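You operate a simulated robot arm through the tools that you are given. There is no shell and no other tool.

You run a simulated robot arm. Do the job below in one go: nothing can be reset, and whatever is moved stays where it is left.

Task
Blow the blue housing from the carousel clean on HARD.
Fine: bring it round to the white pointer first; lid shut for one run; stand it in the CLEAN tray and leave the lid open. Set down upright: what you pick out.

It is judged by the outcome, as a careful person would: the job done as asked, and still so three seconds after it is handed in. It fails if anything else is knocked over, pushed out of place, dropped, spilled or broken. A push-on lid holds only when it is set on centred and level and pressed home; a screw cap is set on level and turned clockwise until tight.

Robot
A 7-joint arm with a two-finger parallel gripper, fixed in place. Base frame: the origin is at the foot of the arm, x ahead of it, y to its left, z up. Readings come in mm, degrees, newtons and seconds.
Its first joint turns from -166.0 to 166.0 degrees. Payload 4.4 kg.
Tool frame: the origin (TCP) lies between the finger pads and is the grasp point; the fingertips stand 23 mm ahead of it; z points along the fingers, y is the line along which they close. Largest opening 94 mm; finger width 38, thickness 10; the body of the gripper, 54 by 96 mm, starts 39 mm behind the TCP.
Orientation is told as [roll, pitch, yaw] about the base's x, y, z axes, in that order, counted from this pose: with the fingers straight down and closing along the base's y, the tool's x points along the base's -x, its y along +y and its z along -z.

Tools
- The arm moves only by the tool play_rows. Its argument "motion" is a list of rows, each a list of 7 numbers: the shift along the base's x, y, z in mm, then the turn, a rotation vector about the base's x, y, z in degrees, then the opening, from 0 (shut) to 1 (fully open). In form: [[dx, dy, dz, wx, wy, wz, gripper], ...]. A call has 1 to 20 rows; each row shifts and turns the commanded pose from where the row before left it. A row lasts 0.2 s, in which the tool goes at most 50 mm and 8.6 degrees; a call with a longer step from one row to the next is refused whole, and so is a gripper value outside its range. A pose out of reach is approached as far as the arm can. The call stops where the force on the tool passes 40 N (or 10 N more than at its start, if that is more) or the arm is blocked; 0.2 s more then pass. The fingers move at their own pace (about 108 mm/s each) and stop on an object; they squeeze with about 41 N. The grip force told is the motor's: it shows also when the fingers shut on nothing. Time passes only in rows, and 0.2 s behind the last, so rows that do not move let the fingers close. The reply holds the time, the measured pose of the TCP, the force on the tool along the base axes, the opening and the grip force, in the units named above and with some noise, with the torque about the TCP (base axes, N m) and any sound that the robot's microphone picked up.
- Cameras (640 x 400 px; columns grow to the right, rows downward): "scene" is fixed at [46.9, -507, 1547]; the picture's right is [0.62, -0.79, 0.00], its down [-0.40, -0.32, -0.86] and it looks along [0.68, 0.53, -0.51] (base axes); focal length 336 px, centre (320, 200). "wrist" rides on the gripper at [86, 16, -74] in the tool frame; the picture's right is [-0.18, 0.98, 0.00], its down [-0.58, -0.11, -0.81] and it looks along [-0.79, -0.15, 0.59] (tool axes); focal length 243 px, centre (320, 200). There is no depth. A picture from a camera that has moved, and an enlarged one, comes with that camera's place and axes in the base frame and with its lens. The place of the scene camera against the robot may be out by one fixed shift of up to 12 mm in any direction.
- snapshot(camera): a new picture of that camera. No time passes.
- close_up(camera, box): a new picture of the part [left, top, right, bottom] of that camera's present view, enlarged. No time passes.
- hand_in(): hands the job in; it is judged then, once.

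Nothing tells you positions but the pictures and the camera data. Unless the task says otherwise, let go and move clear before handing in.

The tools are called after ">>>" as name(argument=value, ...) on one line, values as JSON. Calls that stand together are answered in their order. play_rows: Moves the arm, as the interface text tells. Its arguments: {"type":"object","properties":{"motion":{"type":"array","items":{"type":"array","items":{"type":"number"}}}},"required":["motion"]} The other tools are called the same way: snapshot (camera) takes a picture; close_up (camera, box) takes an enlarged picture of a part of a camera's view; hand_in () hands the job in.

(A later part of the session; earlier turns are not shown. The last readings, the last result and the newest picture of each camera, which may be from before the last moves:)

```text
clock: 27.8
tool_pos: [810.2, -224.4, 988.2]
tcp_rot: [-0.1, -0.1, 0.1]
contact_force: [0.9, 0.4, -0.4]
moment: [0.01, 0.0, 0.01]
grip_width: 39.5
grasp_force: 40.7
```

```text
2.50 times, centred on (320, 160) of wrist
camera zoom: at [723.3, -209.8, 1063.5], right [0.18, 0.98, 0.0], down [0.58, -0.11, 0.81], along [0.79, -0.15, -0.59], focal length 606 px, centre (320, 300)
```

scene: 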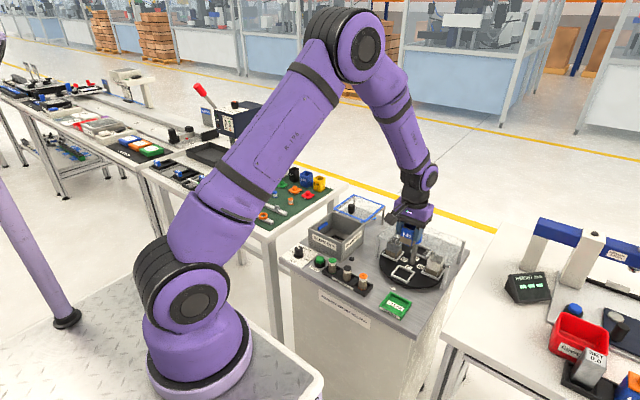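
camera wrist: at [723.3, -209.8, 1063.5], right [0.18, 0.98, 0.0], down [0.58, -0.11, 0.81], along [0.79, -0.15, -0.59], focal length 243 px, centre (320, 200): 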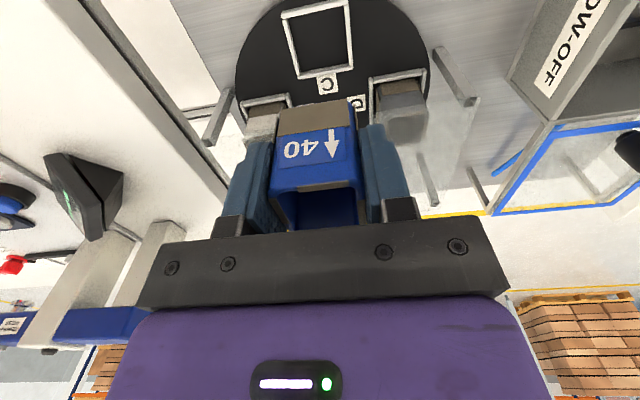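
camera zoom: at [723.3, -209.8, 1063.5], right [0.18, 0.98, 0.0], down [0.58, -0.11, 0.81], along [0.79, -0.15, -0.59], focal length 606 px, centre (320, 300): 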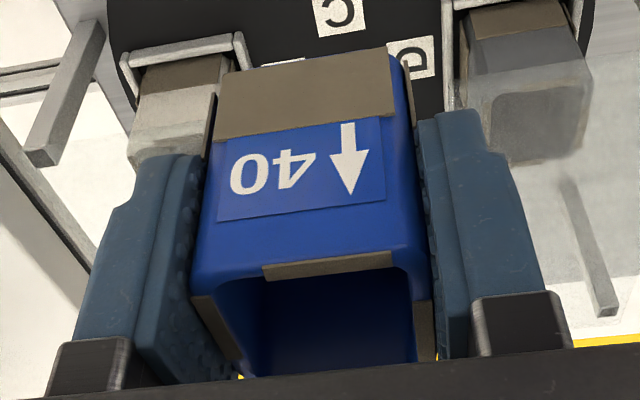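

The housing is lifted clear and hangs level. I'll carry it over the box and check the nest alignment before lowering.

>>> play_rows(motion=[[1, 20, 0, 0, 0, 0, 0.2], [3, 35, 0, 0, 0, 0, 0.2], [3, 40, 0, 0, 0, 0, 0.2], [3, 40, 0, 0, 0, 0, 0.2], [3, 40, 0, 0, 0, 0, 0.2], [3, 40, 0, 0, 0, 0, 0.2], [2, 30, 0, 0, 0, 0, 0.2], [0, 12, 0, 0, 0, 0, 0.2], [0, 0, -15, 0, 0, 0, 0.2], [0, 0, 0, 0, 0, 0, 0.2]])

>>> snapshot(camera="wrist")

>>> close_up(camera="wrist", box=[220, 0, 420, 130])

```text
clock: 30.0
tool_pos: [826.8, 32.0, 973.2]
tcp_rot: [0.0, 0.0, 0.0]
contact_force: [-0.2, 0.0, -0.5]
moment: [0.01, 0.02, 0.01]
grip_width: 39.5
grasp_force: 41.6
```

```text
taken
camera wrist: at [740.0, 46.4, 1047.9], right [0.18, 0.98, 0.0], down [0.58, -0.11, 0.81], along [0.79, -0.15, -0.59], focal length 243 px, centre (320, 200)
```

wrist: 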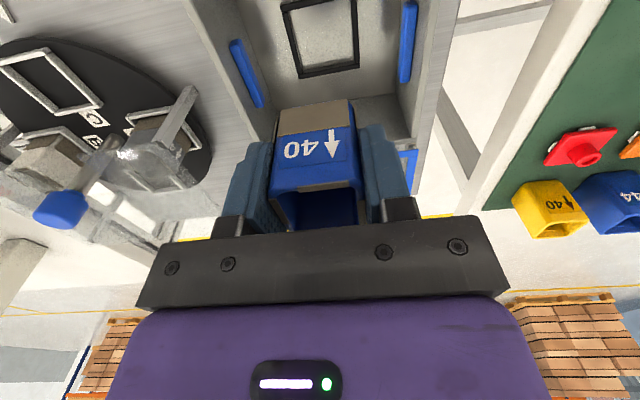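

```text
3.08 times, centred on (320, 65) of wrist
camera zoom: at [740.0, 46.4, 1047.9], right [0.18, 0.98, 0.0], down [0.58, -0.11, 0.81], along [0.79, -0.15, -0.59], focal length 746 px, centre (320, 615)
```

zoom: 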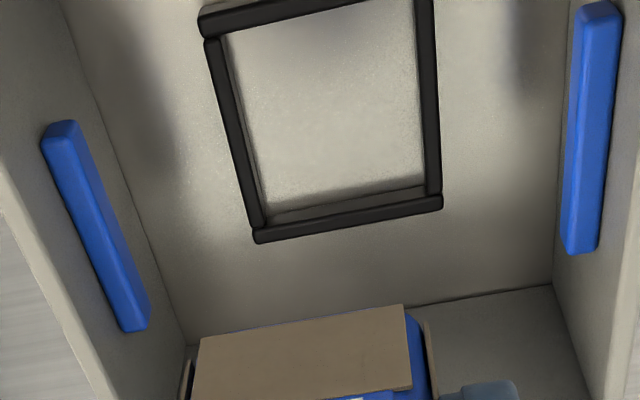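

The nest opening is about 49 mm square, centred at (827, 33.5), and the 40 mm housing is right above it. I'll lower partway and check again.

>>> play_rows(motion=[[0, 1, -20, 0, 0, 0, 0.2], [0, 0, -25, 0, 0, 0, 0.2], [0, 0, -25, 0, 0, 0, 0.2], [0, 0, -20, 0, 0, 0, 0.2], [0, 0, -10, 0, 0, 0, 0.2], [0, 0, 0, 0, 0, 0, 0.2]])

>>> snapshot(camera="wrist")

>>> close_up(camera="wrist", box=[240, 30, 400, 150])

>>> close_up(camera="scene", box=[290, 170, 410, 270])

```text
clock: 31.4
tool_pos: [827.4, 33.9, 874.6]
tcp_rot: [0.0, 0.0, -0.1]
contact_force: [0.9, -0.4, -1.5]
moment: [-0.01, 0.03, 0.0]
grip_width: 39.6
grasp_force: 40.7
```

```text
taken
camera wrist: at [741.6, 49.1, 948.7], right [0.18, 0.98, 0.0], down [0.58, -0.11, 0.81], along [0.79, -0.15, -0.59], focal length 243 px, centre (320, 200)
```

wrist: 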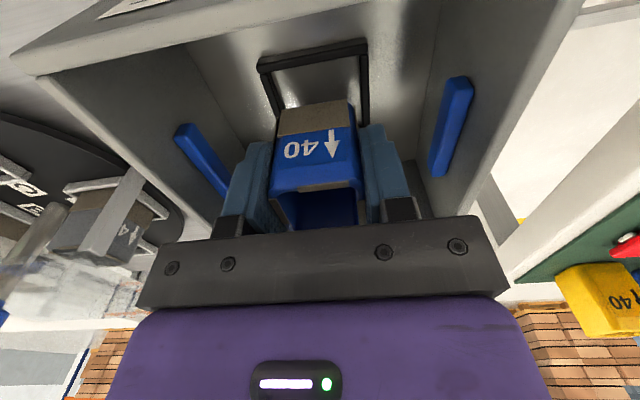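

```text
3.33 times, centred on (320, 90) of wrist
camera zoom: at [741.6, 49.1, 948.7], right [0.18, 0.98, 0.0], down [0.58, -0.11, 0.81], along [0.79, -0.15, -0.59], focal length 809 px, centre (320, 567)
```

zoom: 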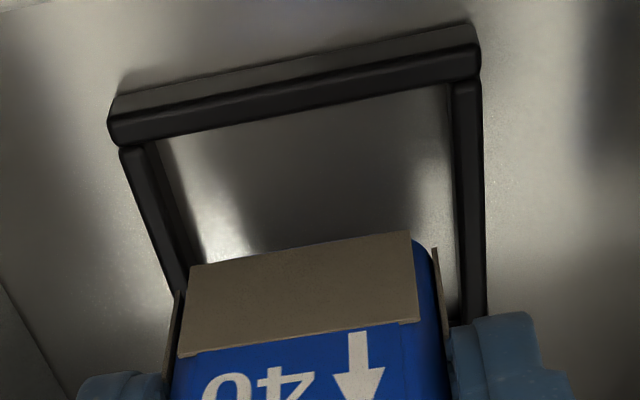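

```text
4.00 times, centred on (350, 220) of scene
camera zoom: at [46.9, -507.0, 1547.0], right [0.62, -0.79, 0.0], down [-0.4, -0.32, -0.86], along [0.68, 0.53, -0.51], focal length 1342 px, centre (200, 120)
```

zoom: 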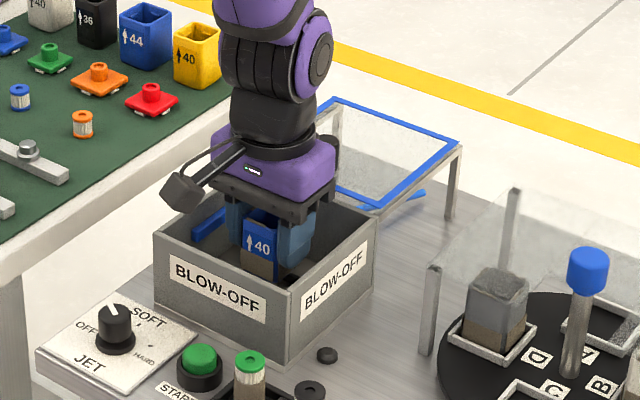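

The housing is above the nest. I estimate it sits about 2 mm forward of the tool axis, so I'll shift back 2 mm and lower into the nest in small steps.

>>> play_rows(motion=[[-2, -0.5, -6, 0, 0, 0, 0.2], [0, 0, -6, 0, 0, 0, 0.2], [0, 0, -6, 0, 0, 0, 0.2], [0, 0, -4, 0, 0, 0, 0.2], [0, 0, 0, 0, 0, 0, 0.2]])

>>> close_up(camera="wrist", box=[240, 30, 400, 150])

>>> close_up(camera="scene", box=[300, 200, 390, 270])

```text
clock: 32.6
tool_pos: [825.8, 33.4, 850.3]
tcp_rot: [0.0, 0.0, 0.0]
contact_force: [0.2, -0.6, 0.4]
moment: [-0.02, -0.02, -0.02]
grip_width: 39.6
grasp_force: 41.1
```

```text
3.33 times, centred on (320, 90) of wrist
camera zoom: at [739.2, 48.2, 926.5], right [0.18, 0.98, 0.0], down [0.58, -0.11, 0.81], along [0.79, -0.15, -0.59], focal length 809 px, centre (320, 567)
```

zoom: 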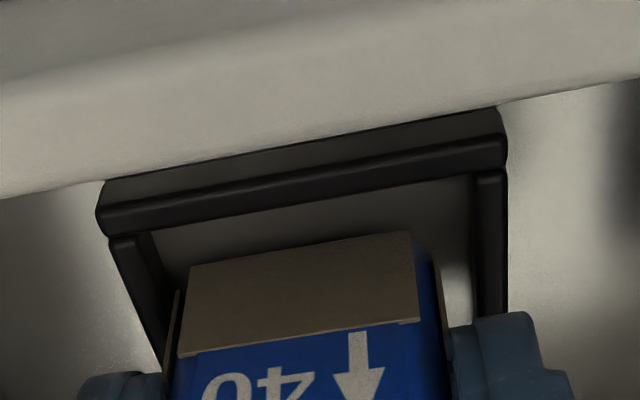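

```text
5.71 times, centred on (345, 235) of scene
camera zoom: at [46.9, -507.0, 1547.0], right [0.62, -0.79, 0.0], down [-0.4, -0.32, -0.86], along [0.68, 0.53, -0.51], focal length 1918 px, centre (177, 0)
```

zoom: 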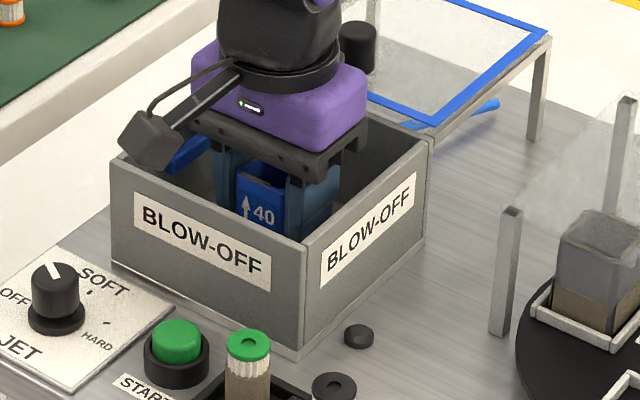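

>>> play_rows(motion=[[-1, 1, -2, 0, 0, 0, 0.2], [0, 0, -2, 0, 0, 0, 0.2], [0, 0, -2, 0, 0, 0, 0.2], [0, 0, 0, 0, 0, 0, 0.2]])

>>> close_up(camera="wrist", box=[240, 30, 400, 150])

```text
clock: 33.6
tool_pos: [825.2, 34.9, 846.8]
tcp_rot: [0.0, -0.1, 0.0]
contact_force: [-1.9, 2.1, 28.3]
moment: [0.04, -0.09, -0.09]
grip_width: 39.4
grasp_force: 41.1
```

```text
3.33 times, centred on (320, 90) of wrist
camera zoom: at [738.1, 48.9, 921.5], right [0.18, 0.98, 0.0], down [0.58, -0.11, 0.81], along [0.79, -0.15, -0.59], focal length 809 px, centre (320, 567)
```

zoom: 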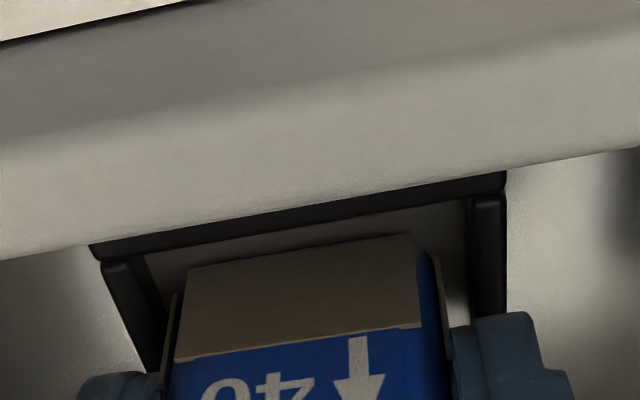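

There's a flat 28 N contact with almost no moment, so the housing is standing on the nest floor. I'll ease off, open only partway to stay clear of the blue nozzles, and look.

>>> play_rows(motion=[[0, 0, 1.5, 0, 0, 0, 0.2], [0, 0, 0.5, 0, 0, 0, 0.45], [0, 0, 0, 0, 0, 0, 0.6], [0, 0, 0, 0, 0, 0, 0.7], [0, 0, 0, 0, 0, 0, 0.7]])

>>> close_up(camera="wrist", box=[220, 50, 420, 230])

```text
clock: 34.8
tool_pos: [824.5, 32.4, 847.5]
tcp_rot: [0.1, -0.1, 0.0]
contact_force: [-0.7, 0.0, 0.5]
moment: [0.0, 0.0, 0.03]
grip_width: 65.9
grasp_force: 0.0
```

```text
2.22 times, centred on (320, 140) of wrist
camera zoom: at [738.3, 48.2, 921.8], right [0.18, 0.98, 0.0], down [0.58, -0.11, 0.81], along [0.79, -0.15, -0.59], focal length 539 px, centre (320, 333)
```

zoom: 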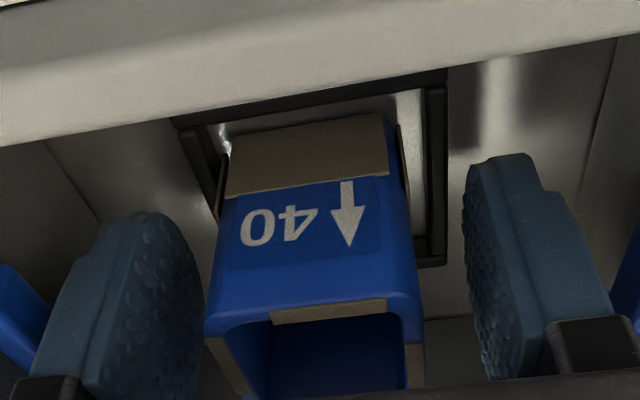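

The housing stands upright in the nest. I'll raise the gripper out and check from above.

>>> play_rows(motion=[[0, 0, 10, 0, 0, 0, 0.7], [0, 0, 25, 0, 0, 0, 0.7], [0, 0, 35, 0, 0, 0, 0.7], [-10, 0, 40, 0, 0, 0, 1], [-25, 0, 30, 0, 0, 0, 1], [-25, 0, 0, 0, 0, 0, 1], [0, 0, 0, 0, 0, 0, 1]])

>>> snapshot(camera="wrist")

>>> close_up(camera="wrist", box=[240, 20, 440, 150])

>>> close_up(camera="scene", box=[290, 190, 400, 280])

```text
clock: 36.4
tool_pos: [766.6, 32.7, 986.8]
tcp_rot: [0.0, 0.0, 0.1]
contact_force: [-0.5, -0.4, 0.0]
moment: [0.0, 0.01, 0.01]
grip_width: 94.1
grasp_force: 0.0
```

```text
taken
camera wrist: at [679.6, 47.6, 1061.5], right [0.18, 0.98, 0.0], down [0.58, -0.11, 0.81], along [0.79, -0.15, -0.59], focal length 243 px, centre (320, 200)
```

wrist: 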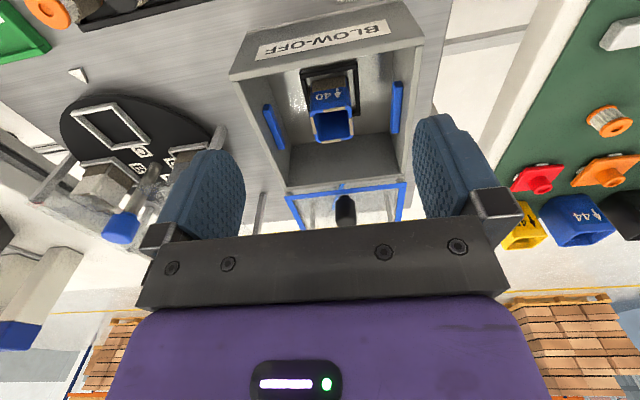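

```text
3.08 times, centred on (340, 85) of wrist
camera zoom: at [679.6, 47.6, 1061.5], right [0.18, 0.98, 0.0], down [0.58, -0.11, 0.81], along [0.79, -0.15, -0.59], focal length 746 px, centre (258, 554)
```

zoom: 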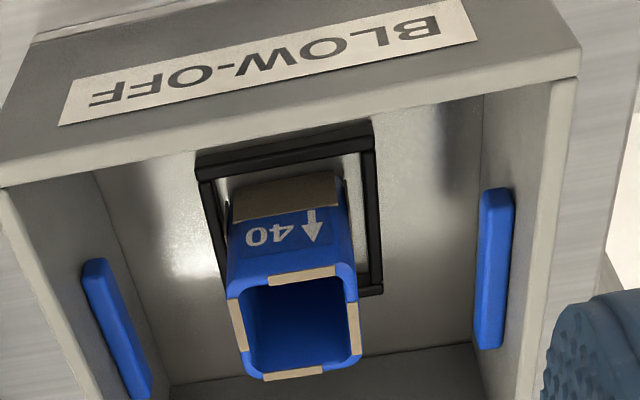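

```text
4.44 times, centred on (345, 235) of scene
camera zoom: at [46.9, -507.0, 1547.0], right [0.62, -0.79, 0.0], down [-0.4, -0.32, -0.86], along [0.68, 0.53, -0.51], focal length 1492 px, centre (209, 44)
```

zoom: 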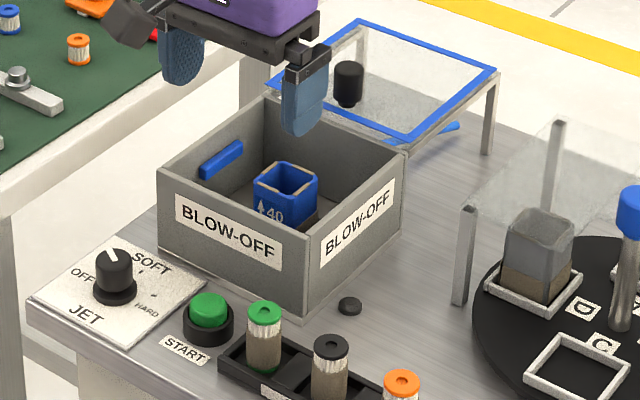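

The housing is seated in the box nest. Next is the dial near (696, 97), which I'll approach with the tool at yaw +60 so I can turn it to -60.

>>> play_rows(motion=[[-9, 8, -5, 0, 0, 7.5, 1], [-9, 8, -5, 0, 0, 7.5, 1], [-9, 8, -5, 0, 0, 7.5, 1], [-9, 8, -5, 0, 0, 7.5, 1], [-9, 8, -5, 0, 0, 7.5, 1], [-9, 8, -5, 0, 0, 7.5, 1], [-9, 8, -5, 0, 0, 7.5, 1], [-7.6, 8.3, -5, 0, 0, 7.5, 1], [0, 0, -16, 0, 0, 0, 1], [0, 0, 0, 0, 0, 0, 1]])

>>> snapshot(camera="wrist")

>>> close_up(camera="wrist", box=[230, 30, 410, 180])

```text
clock: 38.6
tool_pos: [693.7, 97.8, 931.1]
tcp_rot: [-0.1, 0.1, 60.1]
contact_force: [-0.3, -0.4, 0.1]
moment: [-0.02, -0.02, 0.0]
grip_width: 93.9
grasp_force: 0.1
```

```text
taken
camera wrist: at [637.2, 29.0, 1006.8], right [-0.76, 0.65, 0.0], down [0.38, 0.45, 0.81], along [0.52, 0.61, -0.59], focal length 243 px, centre (320, 200)
```

wrist: 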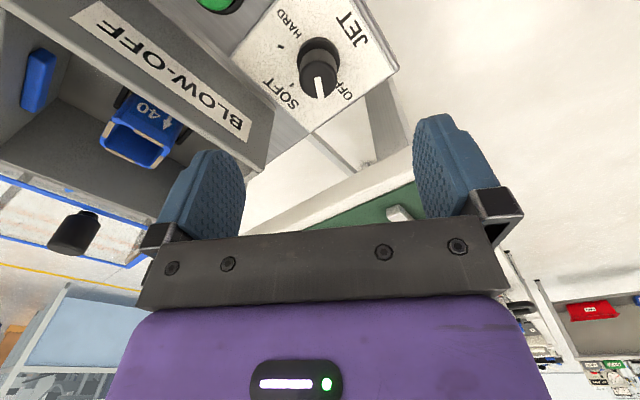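

```text
2.67 times, centred on (320, 105) of wrist
camera zoom: at [637.2, 29.0, 1006.8], right [-0.76, 0.65, 0.0], down [0.38, 0.45, 0.81], along [0.52, 0.61, -0.59], focal length 647 px, centre (320, 453)
```

zoom: 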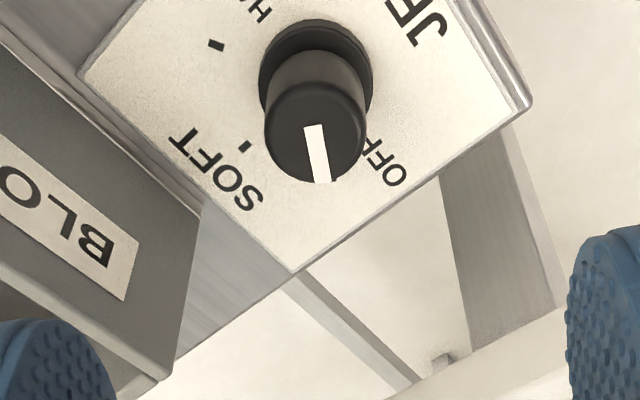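

The tool axis is within about 1 mm of the dial centre. I'll narrow the fingers to clear the box front, then lower to the knob.

>>> play_rows(motion=[[1, -0.8, -5, 0, 0, 0, 0.64], [0, 0, -25, 0, 0, 0, 0.64], [0, 0, -25, 0, 0, 0, 0.64], [0, 0, -20, 0, 0, 0, 0.64], [0, 0, 0, 0, 0, 0, 0.64]])

>>> snapshot(camera="wrist")

>>> close_up(camera="scene", box=[270, 200, 370, 290])

```text
clock: 39.8
tool_pos: [698.0, 97.2, 853.3]
tcp_rot: [0.0, -0.1, 60.1]
contact_force: [0.6, 0.1, 0.5]
moment: [0.02, -0.01, -0.01]
grip_width: 60.1
grasp_force: 0.0
```

```text
taken
camera wrist: at [640.1, 29.9, 929.9], right [-0.76, 0.65, 0.0], down [0.38, 0.45, 0.81], along [0.52, 0.61, -0.59], focal length 243 px, centre (320, 200)
```

wrist: 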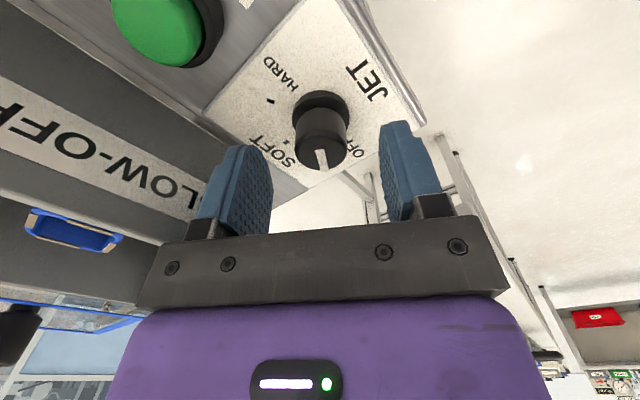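

```text
4.44 times, centred on (320, 245) of scene
camera zoom: at [46.9, -507.0, 1547.0], right [0.62, -0.79, 0.0], down [-0.4, -0.32, -0.86], along [0.68, 0.53, -0.51], focal length 1492 px, centre (320, 0)
```

zoom: 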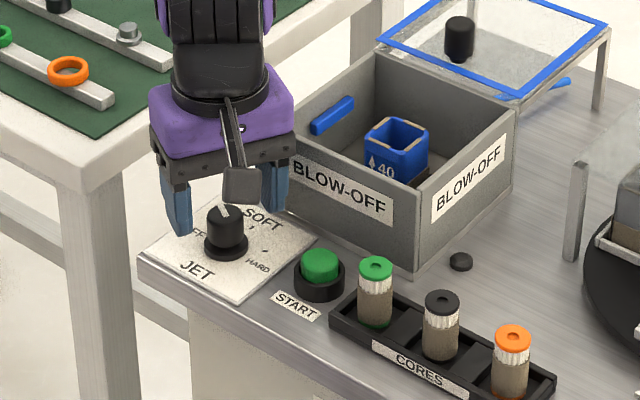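

>>> close_up(camera="wrist", box=[240, 70, 400, 200])

```text
3.08 times, centred on (320, 135) of wrist
camera zoom: at [640.1, 29.9, 929.9], right [-0.76, 0.65, 0.0], down [0.38, 0.45, 0.81], along [0.52, 0.61, -0.59], focal length 746 px, centre (320, 400)
```

zoom: 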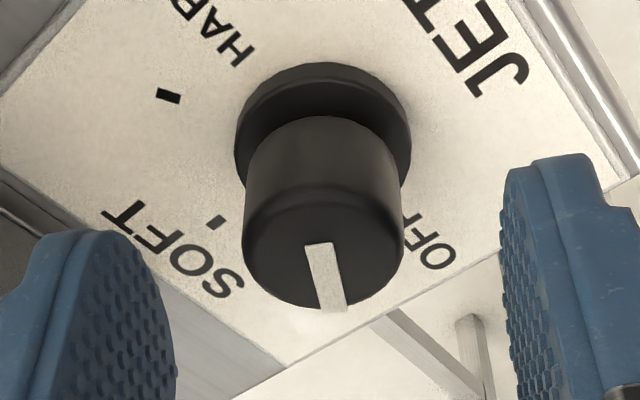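

Both views now agree on the dial centre at (697, 97) with its top at z≈833, right on the tool axis. I'll lower to TCP z≈836 and grip the knob.

>>> play_rows(motion=[[0, 0, -8, 0, 0, 0, 0.64], [0, 0, -8, 0, 0, 0, 0.64], [0, 0, 0, 0, 0, 0, 0.45], [0, 0, 0, 0, 0, 0, 0.3], [0, 0, 0, 0, 0, 0, 0.2], [0, 0, 0, 0, 0, 0, 0.1], [0, 0, 0, 0, 0, 0, 0.1]])

>>> close_up(camera="scene", box=[270, 200, 370, 290])

>>> close_up(camera="wrist", box=[220, 50, 420, 220])

```text
clock: 41.4
tool_pos: [696.7, 98.3, 841.4]
tcp_rot: [0.1, 0.0, 59.9]
contact_force: [-4.8, 2.2, -5.5]
moment: [0.25, -0.57, 0.02]
grip_width: 28.0
grasp_force: 44.9
```

```text
4.44 times, centred on (320, 245) of scene
camera zoom: at [46.9, -507.0, 1547.0], right [0.62, -0.79, 0.0], down [-0.4, -0.32, -0.86], along [0.68, 0.53, -0.51], focal length 1492 px, centre (320, 0)
```

zoom: 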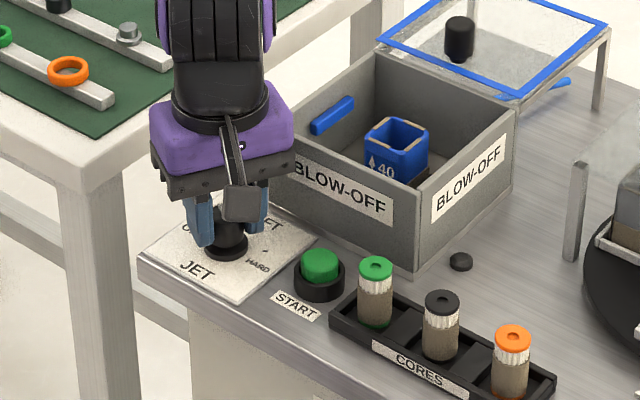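

```text
2.35 times, centred on (320, 135) of wrist
camera zoom: at [639.5, 29.9, 915.4], right [-0.76, 0.65, 0.0], down [0.39, 0.45, 0.81], along [0.52, 0.61, -0.59], focal length 571 px, centre (320, 353)
```

zoom: 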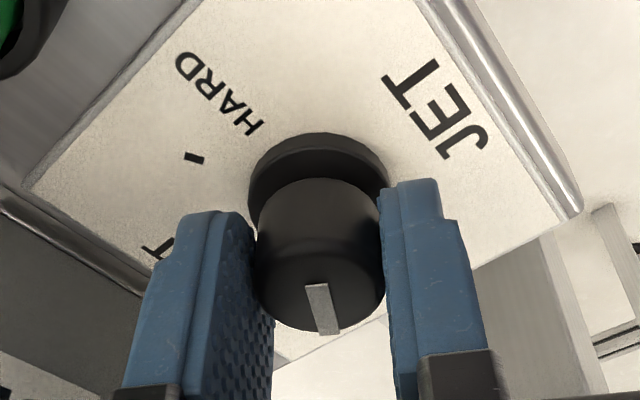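

The dial knob is gripped at 28 mm. Turning clockwise, a little at first.

>>> play_rows(motion=[[0, 0, 0, 0, 0, -5, 0.1], [0, 0, 0, 0, 0, -6, 0.1], [0, 0, 0, 0, 0, -7, 0.1], [0, 0, 0, 0, 0, -7, 0.1], [0, 0, 0, 0, 0, -5, 0.1]])

>>> close_up(camera="wrist", box=[220, 50, 420, 220])

```text
clock: 42.6
tool_pos: [697.0, 98.1, 840.1]
tcp_rot: [0.0, 0.0, 30.0]
contact_force: [-1.9, 8.4, -11.9]
moment: [0.16, -0.84, -0.02]
grip_width: 27.9
grasp_force: 45.1
```

```text
2.35 times, centred on (320, 135) of wrist
camera zoom: at [613.8, 67.6, 915.4], right [-0.33, 0.94, 0.0], down [0.56, 0.2, 0.81], along [0.76, 0.27, -0.59], focal length 571 px, centre (320, 353)
```

zoom: 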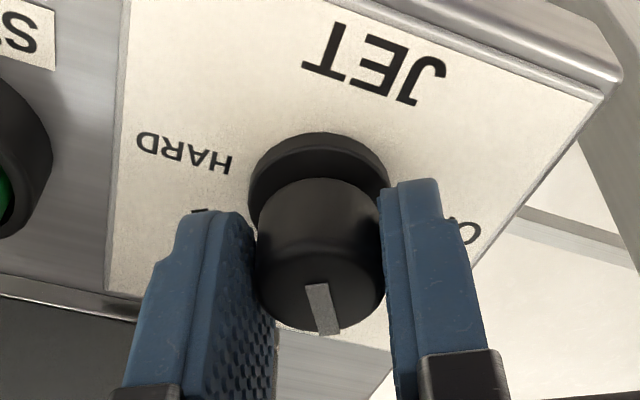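

The knob follows. Turning the remaining 90° to HARD.

>>> play_rows(motion=[[0, 0, 0, 0, 0, -5, 0.1], [0, 0, 0, 0, 0, -7, 0.1], [0, 0, 0, 0, 0, -7.5, 0.1], [0, 0, 0, 0, 0, -7.5, 0.1], [0, 0, 0, 0, 0, -7.5, 0.1], [0, 0, 0, 0, 0, -7.5, 0.1], [0, 0, 0, 0, 0, -7.5, 0.1], [0, 0, 0, 0, 0, -7.5, 0.1], [0, 0, 0, 0, 0, -7.5, 0.1], [0, 0, 0, 0, 0, -7.5, 0.1], [0, 0, 0, 0, 0, -7, 0.1], [0, 0, 0, 0, 0, -6, 0.1], [0, 0, 0, 0, 0, -5, 0.1], [0, 0, 0, 0, 0, 0, 0.1]])

>>> close_up(camera="wrist", box=[220, 50, 420, 220])

>>> close_up(camera="scene", box=[270, 200, 370, 290])

```text
clock: 45.6
tool_pos: [697.9, 96.5, 840.3]
tcp_rot: [0.2, -0.1, -60.0]
contact_force: [28.3, 22.0, 17.8]
moment: [-0.64, -0.29, 0.04]
grip_width: 27.7
grasp_force: 45.2
```

```text
2.35 times, centred on (320, 135) of wrist
camera zoom: at [667.4, 179.7, 915.3], right [0.94, 0.33, 0.0], down [0.19, -0.56, 0.81], along [0.27, -0.76, -0.59], focal length 571 px, centre (320, 353)
```

zoom: 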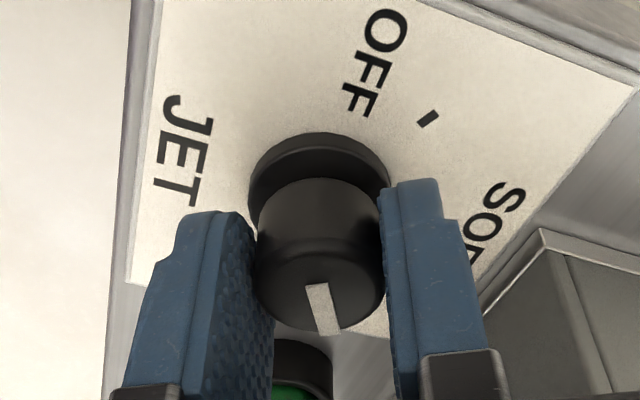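

```text
4.44 times, centred on (320, 245) of scene
camera zoom: at [46.9, -507.0, 1547.0], right [0.62, -0.79, 0.0], down [-0.4, -0.32, -0.86], along [0.68, 0.53, -0.51], focal length 1492 px, centre (320, 0)
```

zoom: 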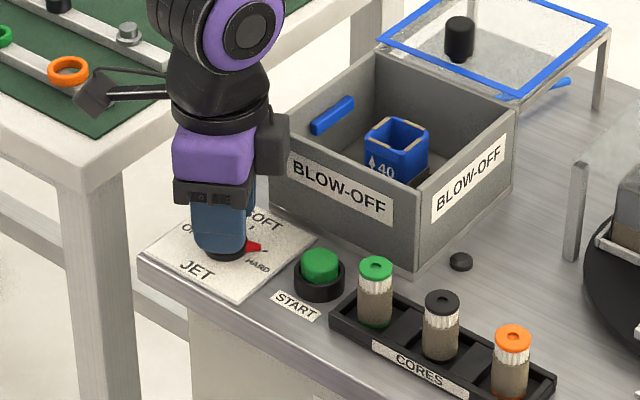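

The red pointer is on the HARD tick now. Releasing the knob and rising.

>>> play_rows(motion=[[0, 0, 0, 0, 0, 0, 0.4], [0, 0, 0, 0, 0, 0, 0.6], [0, 0, 0, 0, 0, 0, 0.6], [0, 0, 15, 0, 0, 0, 0.6], [0, 0, 30, 0, 0, 0, 0.6], [0, 0, 40, 0, 0, 0, 0.6], [0, 0, 20, 0, 0, 0, 0.6], [0, 0, 0, 0, 0, 0, 0.6]])

>>> snapshot(camera="wrist")

>>> close_up(camera="wrist", box=[230, 30, 410, 180])

>>> close_up(camera="scene", box=[270, 200, 370, 290])

```text
clock: 47.4
tool_pos: [696.9, 96.7, 944.6]
tcp_rot: [0.1, 0.0, -59.9]
contact_force: [-0.5, -1.0, 0.4]
moment: [0.03, -0.01, 0.0]
grip_width: 56.4
grasp_force: 0.1
```

```text
taken
camera wrist: at [667.6, 178.3, 1020.3], right [0.94, 0.33, 0.0], down [0.2, -0.56, 0.81], along [0.27, -0.76, -0.59], focal length 243 px, centre (320, 200)
```

wrist: 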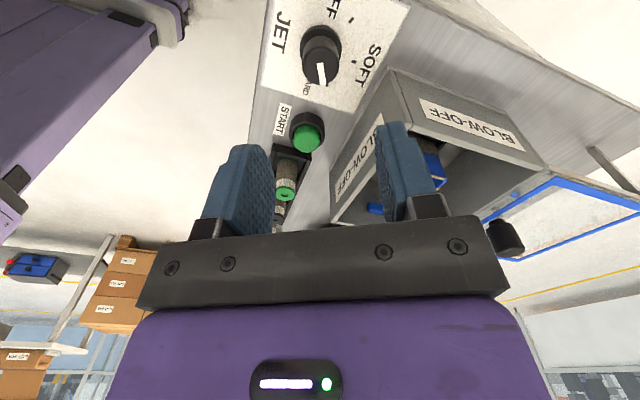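

```text
2.67 times, centred on (320, 105) of wrist
camera zoom: at [667.6, 178.3, 1020.3], right [0.94, 0.33, 0.0], down [0.2, -0.56, 0.81], along [0.27, -0.76, -0.59], focal length 647 px, centre (320, 453)
```

zoom: 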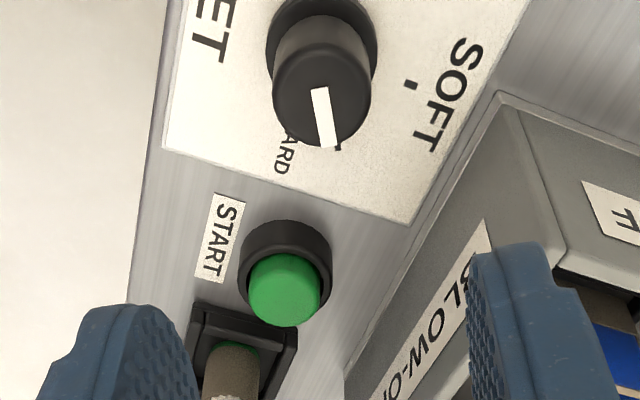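

```text
4.44 times, centred on (320, 245) of scene
camera zoom: at [46.9, -507.0, 1547.0], right [0.62, -0.79, 0.0], down [-0.4, -0.32, -0.86], along [0.68, 0.53, -0.51], focal length 1492 px, centre (320, 0)
```

zoom: 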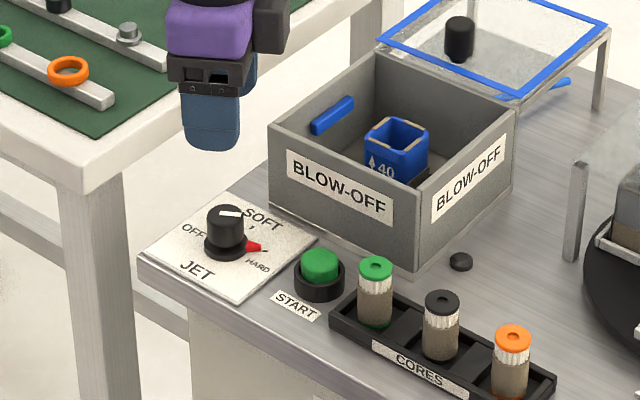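

The dial is set to HARD, and the START button top is near (710, 17, 822). Next I'll move above the lid at yaw 0 to measure its knob.

>>> play_rows(motion=[[5, -2, 15, 0, 0, 7.5, 0.6], [18, -8, 10, 0, 0, 7.5, 0.6], [20, -9, 8, 0, 0, 7.5, 0.8], [20, -9, 6, 0, 0, 7.5, 1], [20, -9, 6, 0, 0, 7.5, 1], [20, -9, 5, 0, 0, 7.5, 1], [20, -9, 5, 0, 0, 7.5, 1], [20, -8, 0, 0, 0, 7.5, 1], [0, 0, 0, 0, 0, 0, 1]])

>>> snapshot(camera="wrist")

>>> close_up(camera="wrist", box=[220, 90, 420, 240])

```text
clock: 49.4
tool_pos: [839.7, 31.7, 1000.0]
tcp_rot: [-0.1, 0.0, 0.1]
contact_force: [-0.2, -1.4, -0.3]
moment: [-0.01, -0.05, -0.02]
grip_width: 94.0
grasp_force: 0.0
```

```text
taken
camera wrist: at [751.7, 47.4, 1075.5], right [0.18, 0.98, 0.0], down [0.58, -0.11, 0.81], along [0.79, -0.15, -0.59], focal length 243 px, centre (320, 200)
```

wrist: 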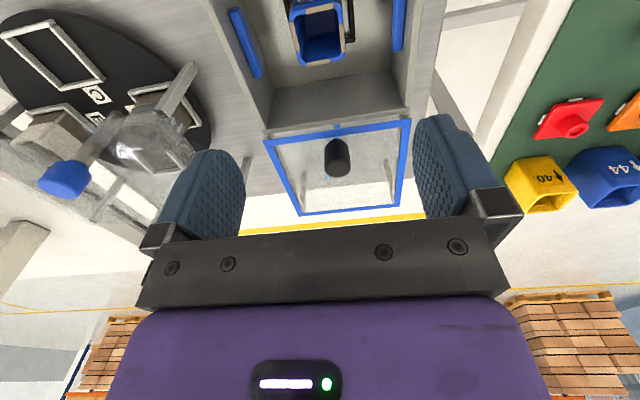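

```text
2.67 times, centred on (320, 165) of wrist
camera zoom: at [751.7, 47.4, 1075.5], right [0.18, 0.98, 0.0], down [0.58, -0.11, 0.81], along [0.79, -0.15, -0.59], focal length 647 px, centre (320, 293)
```

zoom: 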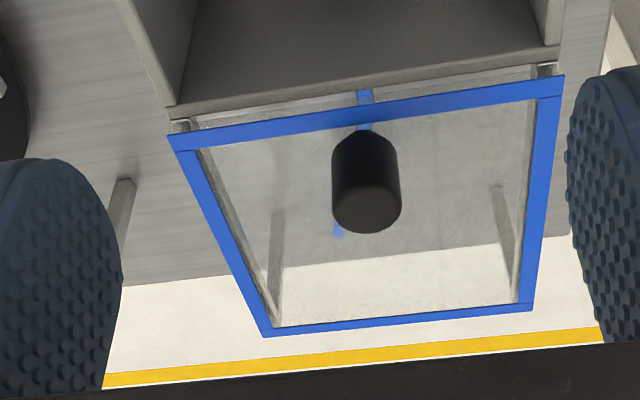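

The lid is at z≈887, with its front edge at x≈900, and it needs to slide about 144 mm toward -x. The knob is near (913, 34) with its top at z≈922. I'll position over the knob.

>>> play_rows(motion=[[25, 0.7, -15, 0, 0, 0, 1], [25, 0.7, -15, 0, 0, 0, 1], [23, 0.6, -15, 0, 0, 0, 1], [0, 0, -10, 0, 0, 0, 1], [0, 0, 0, 0, 0, 0, 1]])

>>> snapshot(camera="wrist")

>>> close_up(camera="wrist", box=[240, 60, 400, 220])

>>> close_up(camera="scene", box=[310, 170, 400, 240])

```text
clock: 50.6
tool_pos: [910.7, 36.5, 946.8]
tcp_rot: [0.0, 0.0, 0.0]
contact_force: [0.9, 0.4, 0.4]
moment: [-0.01, -0.01, -0.01]
grip_width: 93.8
grasp_force: 0.0
```

```text
taken
camera wrist: at [824.4, 50.4, 1020.9], right [0.18, 0.98, 0.0], down [0.58, -0.11, 0.81], along [0.79, -0.15, -0.59], focal length 243 px, centre (320, 200)
```

wrist: 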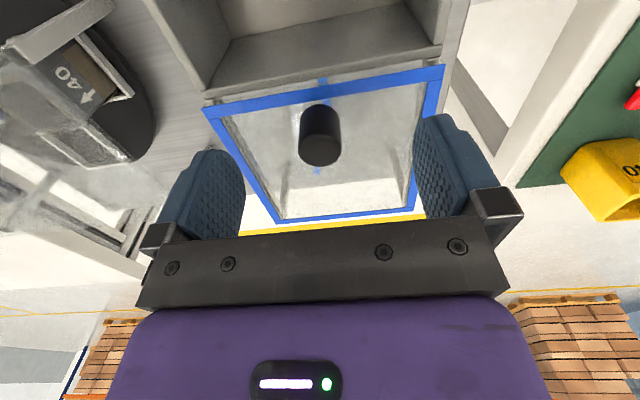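

```text
2.50 times, centred on (320, 140) of wrist
camera zoom: at [824.4, 50.4, 1020.9], right [0.18, 0.98, 0.0], down [0.58, -0.11, 0.81], along [0.79, -0.15, -0.59], focal length 606 px, centre (320, 350)
```

zoom: 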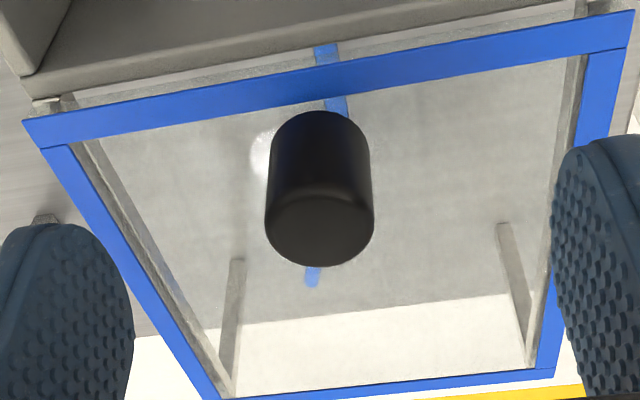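

```text
5.71 times, centred on (355, 205) of scene
camera zoom: at [46.9, -507.0, 1547.0], right [0.62, -0.79, 0.0], down [-0.4, -0.32, -0.86], along [0.68, 0.53, -0.51], focal length 1918 px, centre (120, 171)
```

zoom: 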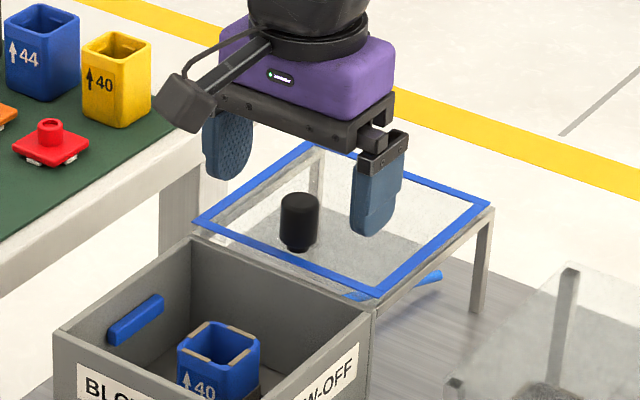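

The knob is centred between the fingers. I'll lower to z≈919, keeping the tips above the lid, and grip the knob.

>>> play_rows(motion=[[1.5, 0, -10, 0, 0, 0, 1], [0, 0, -10, 0, 0, 0, 1], [0, 0, -8, 0, 0, 0, 1], [0, 0, 0, 0, 0, 0, 0.6], [0, 0, 0, 0, 0, 0, 0.4], [0, 0, 0, 0, 0, 0, 0.25], [0, 0, 0, 0, 0, 0, 0.1], [0, 0, 0, 0, 0, 0, 0.1]])

>>> close_up(camera="scene", box=[310, 170, 400, 240])

>>> snapshot(camera="wrist")

```text
clock: 52.4
tool_pos: [912.3, 34.3, 916.0]
tcp_rot: [0.0, 0.0, -0.1]
contact_force: [-1.2, -13.7, -1.8]
moment: [0.39, -0.08, -0.11]
grip_width: 23.6
grasp_force: 45.0
```

```text
5.71 times, centred on (355, 205) of scene
camera zoom: at [46.9, -507.0, 1547.0], right [0.62, -0.79, 0.0], down [-0.4, -0.32, -0.86], along [0.68, 0.53, -0.51], focal length 1918 px, centre (120, 171)
```

zoom: 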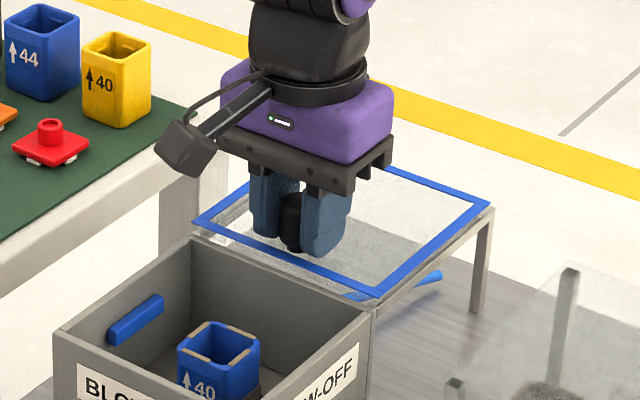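

```text
taken
camera wrist: at [826.5, 50.1, 990.9], right [0.19, 0.98, 0.0], down [0.58, -0.11, 0.81], along [0.79, -0.15, -0.59], focal length 243 px, centre (320, 200)
```

wrist: 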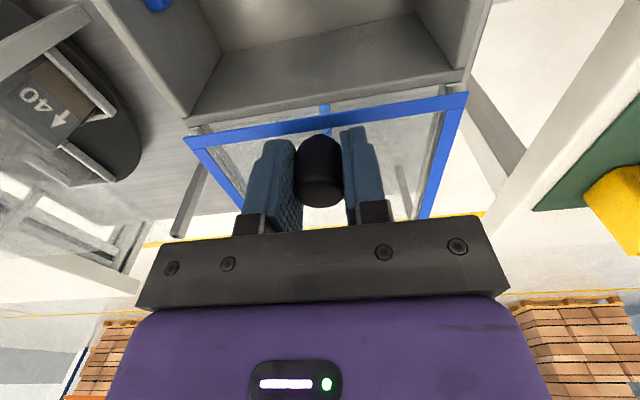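

The knob is gripped and the lid seems guided sideways. I'll relieve the side force and try a short slide toward the box.

>>> play_rows(motion=[[0, -1.5, 0, 0, 0, 0, 0.1], [-5, 0, 0, 0, 0, 0, 0.1], [-10, 0, 0, 0, 0, 0, 0.1], [-10, 0, 0, 0, 0, 0, 0.1], [0, 0, 0, 0, 0, 0, 0.1]])

>>> close_up(camera="scene", box=[310, 170, 400, 240])

```text
clock: 53.6
tool_pos: [889.3, 35.6, 916.1]
tcp_rot: [0.0, 0.1, 0.1]
contact_force: [-0.9, -4.2, -27.0]
moment: [-0.64, -0.91, 0.1]
grip_width: 23.7
grasp_force: 45.0
```

```text
5.71 times, centred on (355, 205) of scene
camera zoom: at [46.9, -507.0, 1547.0], right [0.62, -0.79, 0.0], down [-0.4, -0.32, -0.86], along [0.68, 0.53, -0.51], focal length 1918 px, centre (120, 171)
```

zoom: 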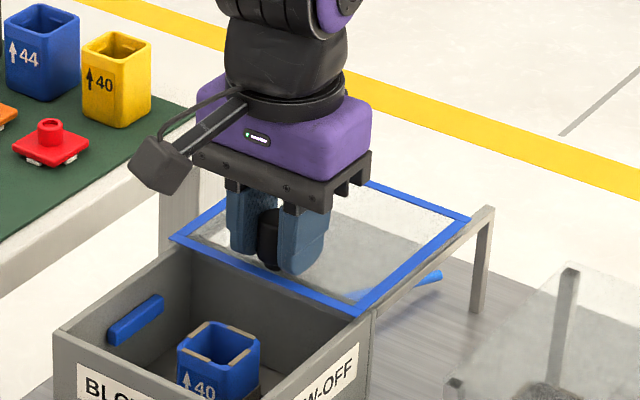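

The lid slides along its rails. I'll ease the vertical load and continue toward shut.

>>> play_rows(motion=[[0, 0, -1.5, 0, 0, 0, 0.1], [-8, 0, 0, 0, 0, 0, 0.1], [-12, 0, 0, 0, 0, 0, 0.1], [-12, 0, 0, 0, 0, 0, 0.1], [-12, 0, 0, 0, 0, 0, 0.1], [-8, 0, 0, 0, 0, 0, 0.1], [0, 0, 0, 0, 0, 0, 0.1]])

```text
clock: 55.2
tool_pos: [836.8, 35.0, 915.8]
tcp_rot: [0.0, 0.0, 0.0]
contact_force: [0.5, -4.6, -10.8]
moment: [-0.69, -0.47, 0.1]
grip_width: 23.7
grasp_force: 44.5
```

>>> play_rows(motion=[[-8, -0.3, -0.7, 0, 0, 0, 0.1], [-12, 0, 0, 0, 0, 0, 0.1], [-12, 0, 0, 0, 0, 0, 0.1], [-10, 0, 0, 0, 0, 0, 0.1], [-6, 0, 0, 0, 0, 0, 0.1], [0, 0, 0, 0, 0, 0, 0.1]])

>>> close_up(camera="scene", box=[280, 180, 400, 270])

>>> snapshot(camera="wrist")

```text
clock: 56.6
tool_pos: [787.8, 35.5, 915.4]
tcp_rot: [0.1, -0.1, 0.0]
contact_force: [1.2, 1.5, 36.2]
moment: [-0.48, -0.16, -0.01]
grip_width: 24.3
grasp_force: 45.4
```

```text
4.44 times, centred on (340, 225) of scene
camera zoom: at [46.9, -507.0, 1547.0], right [0.62, -0.79, 0.0], down [-0.4, -0.32, -0.86], along [0.68, 0.53, -0.51], focal length 1492 px, centre (231, 89)
```

zoom: 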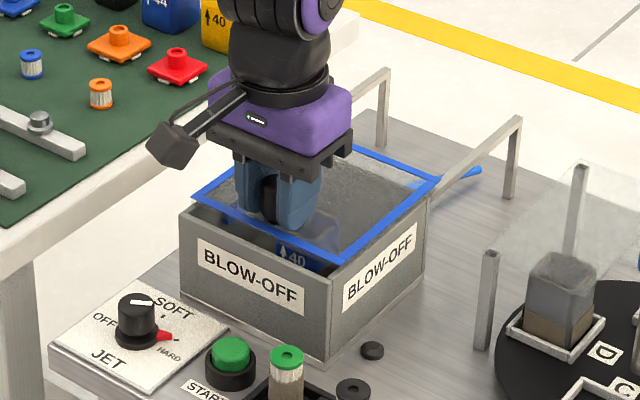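

```text
taken
camera wrist: at [701.0, 49.8, 990.2], right [0.18, 0.98, 0.0], down [0.58, -0.11, 0.81], along [0.79, -0.15, -0.59], focal length 243 px, centre (320, 200)
```

wrist: 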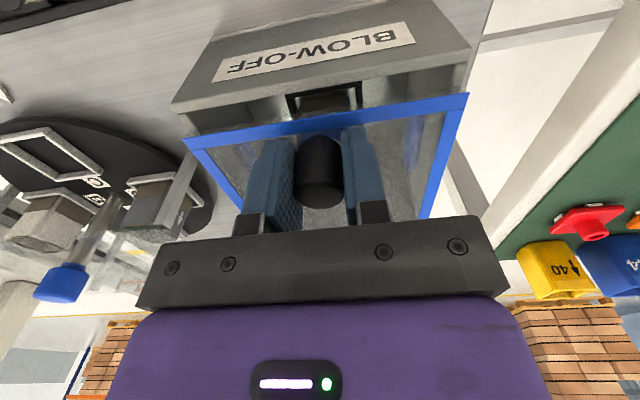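

About 20 mm remains. I'll relieve the downward load and close the rest gently.

>>> play_rows(motion=[[0, 0, 2.5, 0, 0, 0, 0.1], [-5, 0, 0, 0, 0, 0, 0.1], [-5, 0, 0, 0, 0, 0, 0.1], [-4, 0, 0, 0, 0, 0, 0.1], [0, 0, 0, 0, 0, 0, 0.1]])

>>> close_up(camera="scene", box=[300, 190, 390, 260])

>>> close_up(camera="wrist", box=[160, 20, 480, 220])

```text
clock: 57.8
tool_pos: [773.6, 34.5, 916.4]
tcp_rot: [0.0, 0.2, 0.0]
contact_force: [-0.2, 4.2, -35.1]
moment: [0.63, 0.15, 0.02]
grip_width: 24.0
grasp_force: 44.9
```

```text
5.71 times, centred on (345, 225) of scene
camera zoom: at [46.9, -507.0, 1547.0], right [0.62, -0.79, 0.0], down [-0.4, -0.32, -0.86], along [0.68, 0.53, -0.51], focal length 1918 px, centre (177, 57)
```

zoom: 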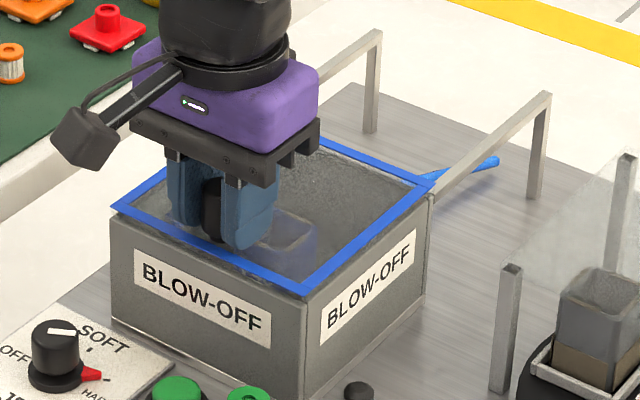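

```text
2.00 times, centred on (320, 120) of wrist
camera zoom: at [687.7, 49.9, 991.2], right [0.18, 0.98, 0.0], down [0.58, -0.11, 0.8], along [0.79, -0.15, -0.59], focal length 485 px, centre (320, 360)
```

zoom: 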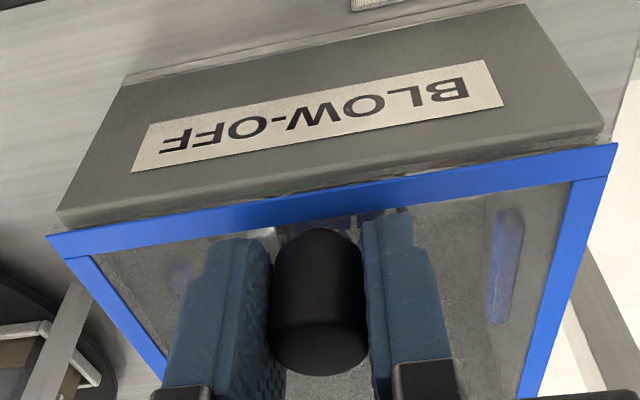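

>>> play_rows(motion=[[0, 0, -1.5, 0, 0, 0, 0.1], [-3, 0, 0, 0, 0, 0, 0.1], [-2, 0, 0, 0, 0, 0, 0.1], [0, 0, 0, 0, 0, 0, 0.1]])

>>> close_up(camera="scene", box=[300, 190, 390, 260])

>>> close_up(camera="wrist", box=[160, 20, 480, 220])

```text
clock: 58.8
tool_pos: [771.6, 34.3, 917.1]
tcp_rot: [0.1, -0.3, 0.0]
contact_force: [27.5, 9.0, -10.9]
moment: [-0.58, 0.25, -0.06]
grip_width: 23.7
grasp_force: 45.5
```

```text
5.71 times, centred on (345, 225) of scene
camera zoom: at [46.9, -507.0, 1547.0], right [0.62, -0.79, 0.0], down [-0.4, -0.32, -0.86], along [0.68, 0.53, -0.51], focal length 1918 px, centre (177, 57)
```

zoom: 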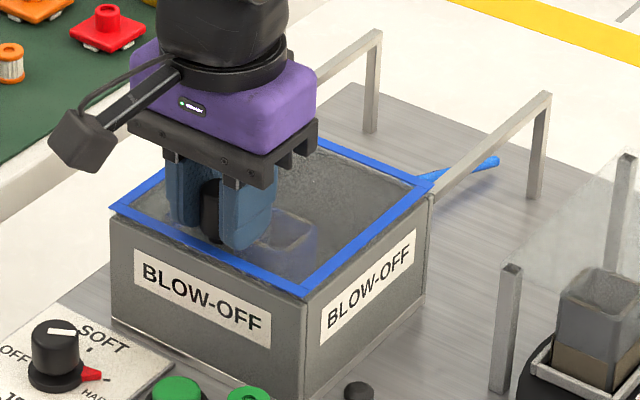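

```text
2.00 times, centred on (320, 120) of wrist
camera zoom: at [685.7, 49.9, 991.0], right [0.18, 0.98, 0.0], down [0.58, -0.11, 0.81], along [0.8, -0.15, -0.59], focal length 485 px, centre (320, 360)
```

zoom: 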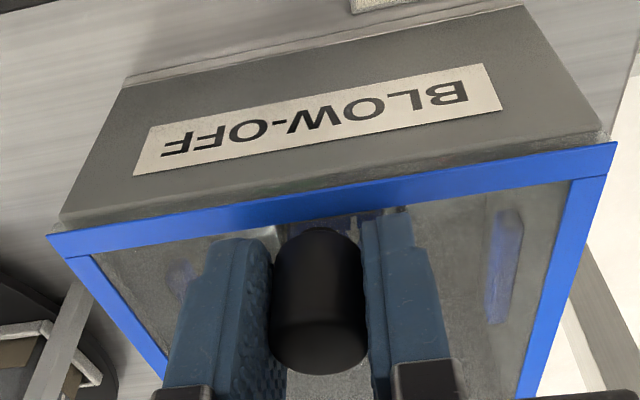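

The lid has reached its stop, with 27 N resistance at x≈771.6. I'll relax the push, release the knob and rise.

>>> play_rows(motion=[[1.5, 0, 0, 0, 0, 0, 0.1], [0, 0, 0, 0, 0, 0, 0.35], [0, 0, 0, 0, 0, 0, 0.6], [0, 0, 0, 0, 0, 0, 0.7], [0, 0, 10, 0, 0, 0, 0.8], [0, 0, 25, 0, 0, 0, 0.8], [0, 0, 35, 0, 0, 0, 0.8], [0, 0, 10, 0, 0, 0, 0.8], [0, 0, 0, 0, 0, 0, 0.8]])

>>> close_up(camera="scene", box=[280, 180, 400, 270])

>>> snapshot(camera="wrist")

```text
clock: 60.8
tool_pos: [771.4, 35.9, 994.2]
tcp_rot: [0.0, 0.0, -0.1]
contact_force: [-0.1, 0.4, -0.3]
moment: [0.01, -0.01, -0.01]
grip_width: 75.3
grasp_force: 0.0
```

```text
4.44 times, centred on (340, 225) of scene
camera zoom: at [46.9, -507.0, 1547.0], right [0.62, -0.79, 0.0], down [-0.4, -0.32, -0.86], along [0.68, 0.53, -0.51], focal length 1492 px, centre (231, 89)
```

zoom: 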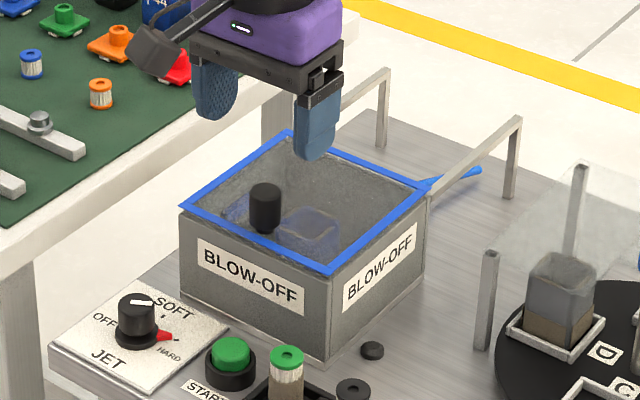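

```text
taken
camera wrist: at [684.7, 50.4, 1070.1], right [0.18, 0.98, 0.0], down [0.58, -0.11, 0.81], along [0.79, -0.15, -0.59], focal length 243 px, centre (320, 200)
```

wrist: 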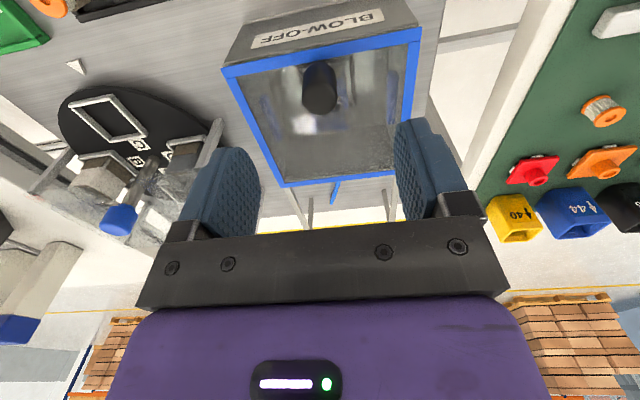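

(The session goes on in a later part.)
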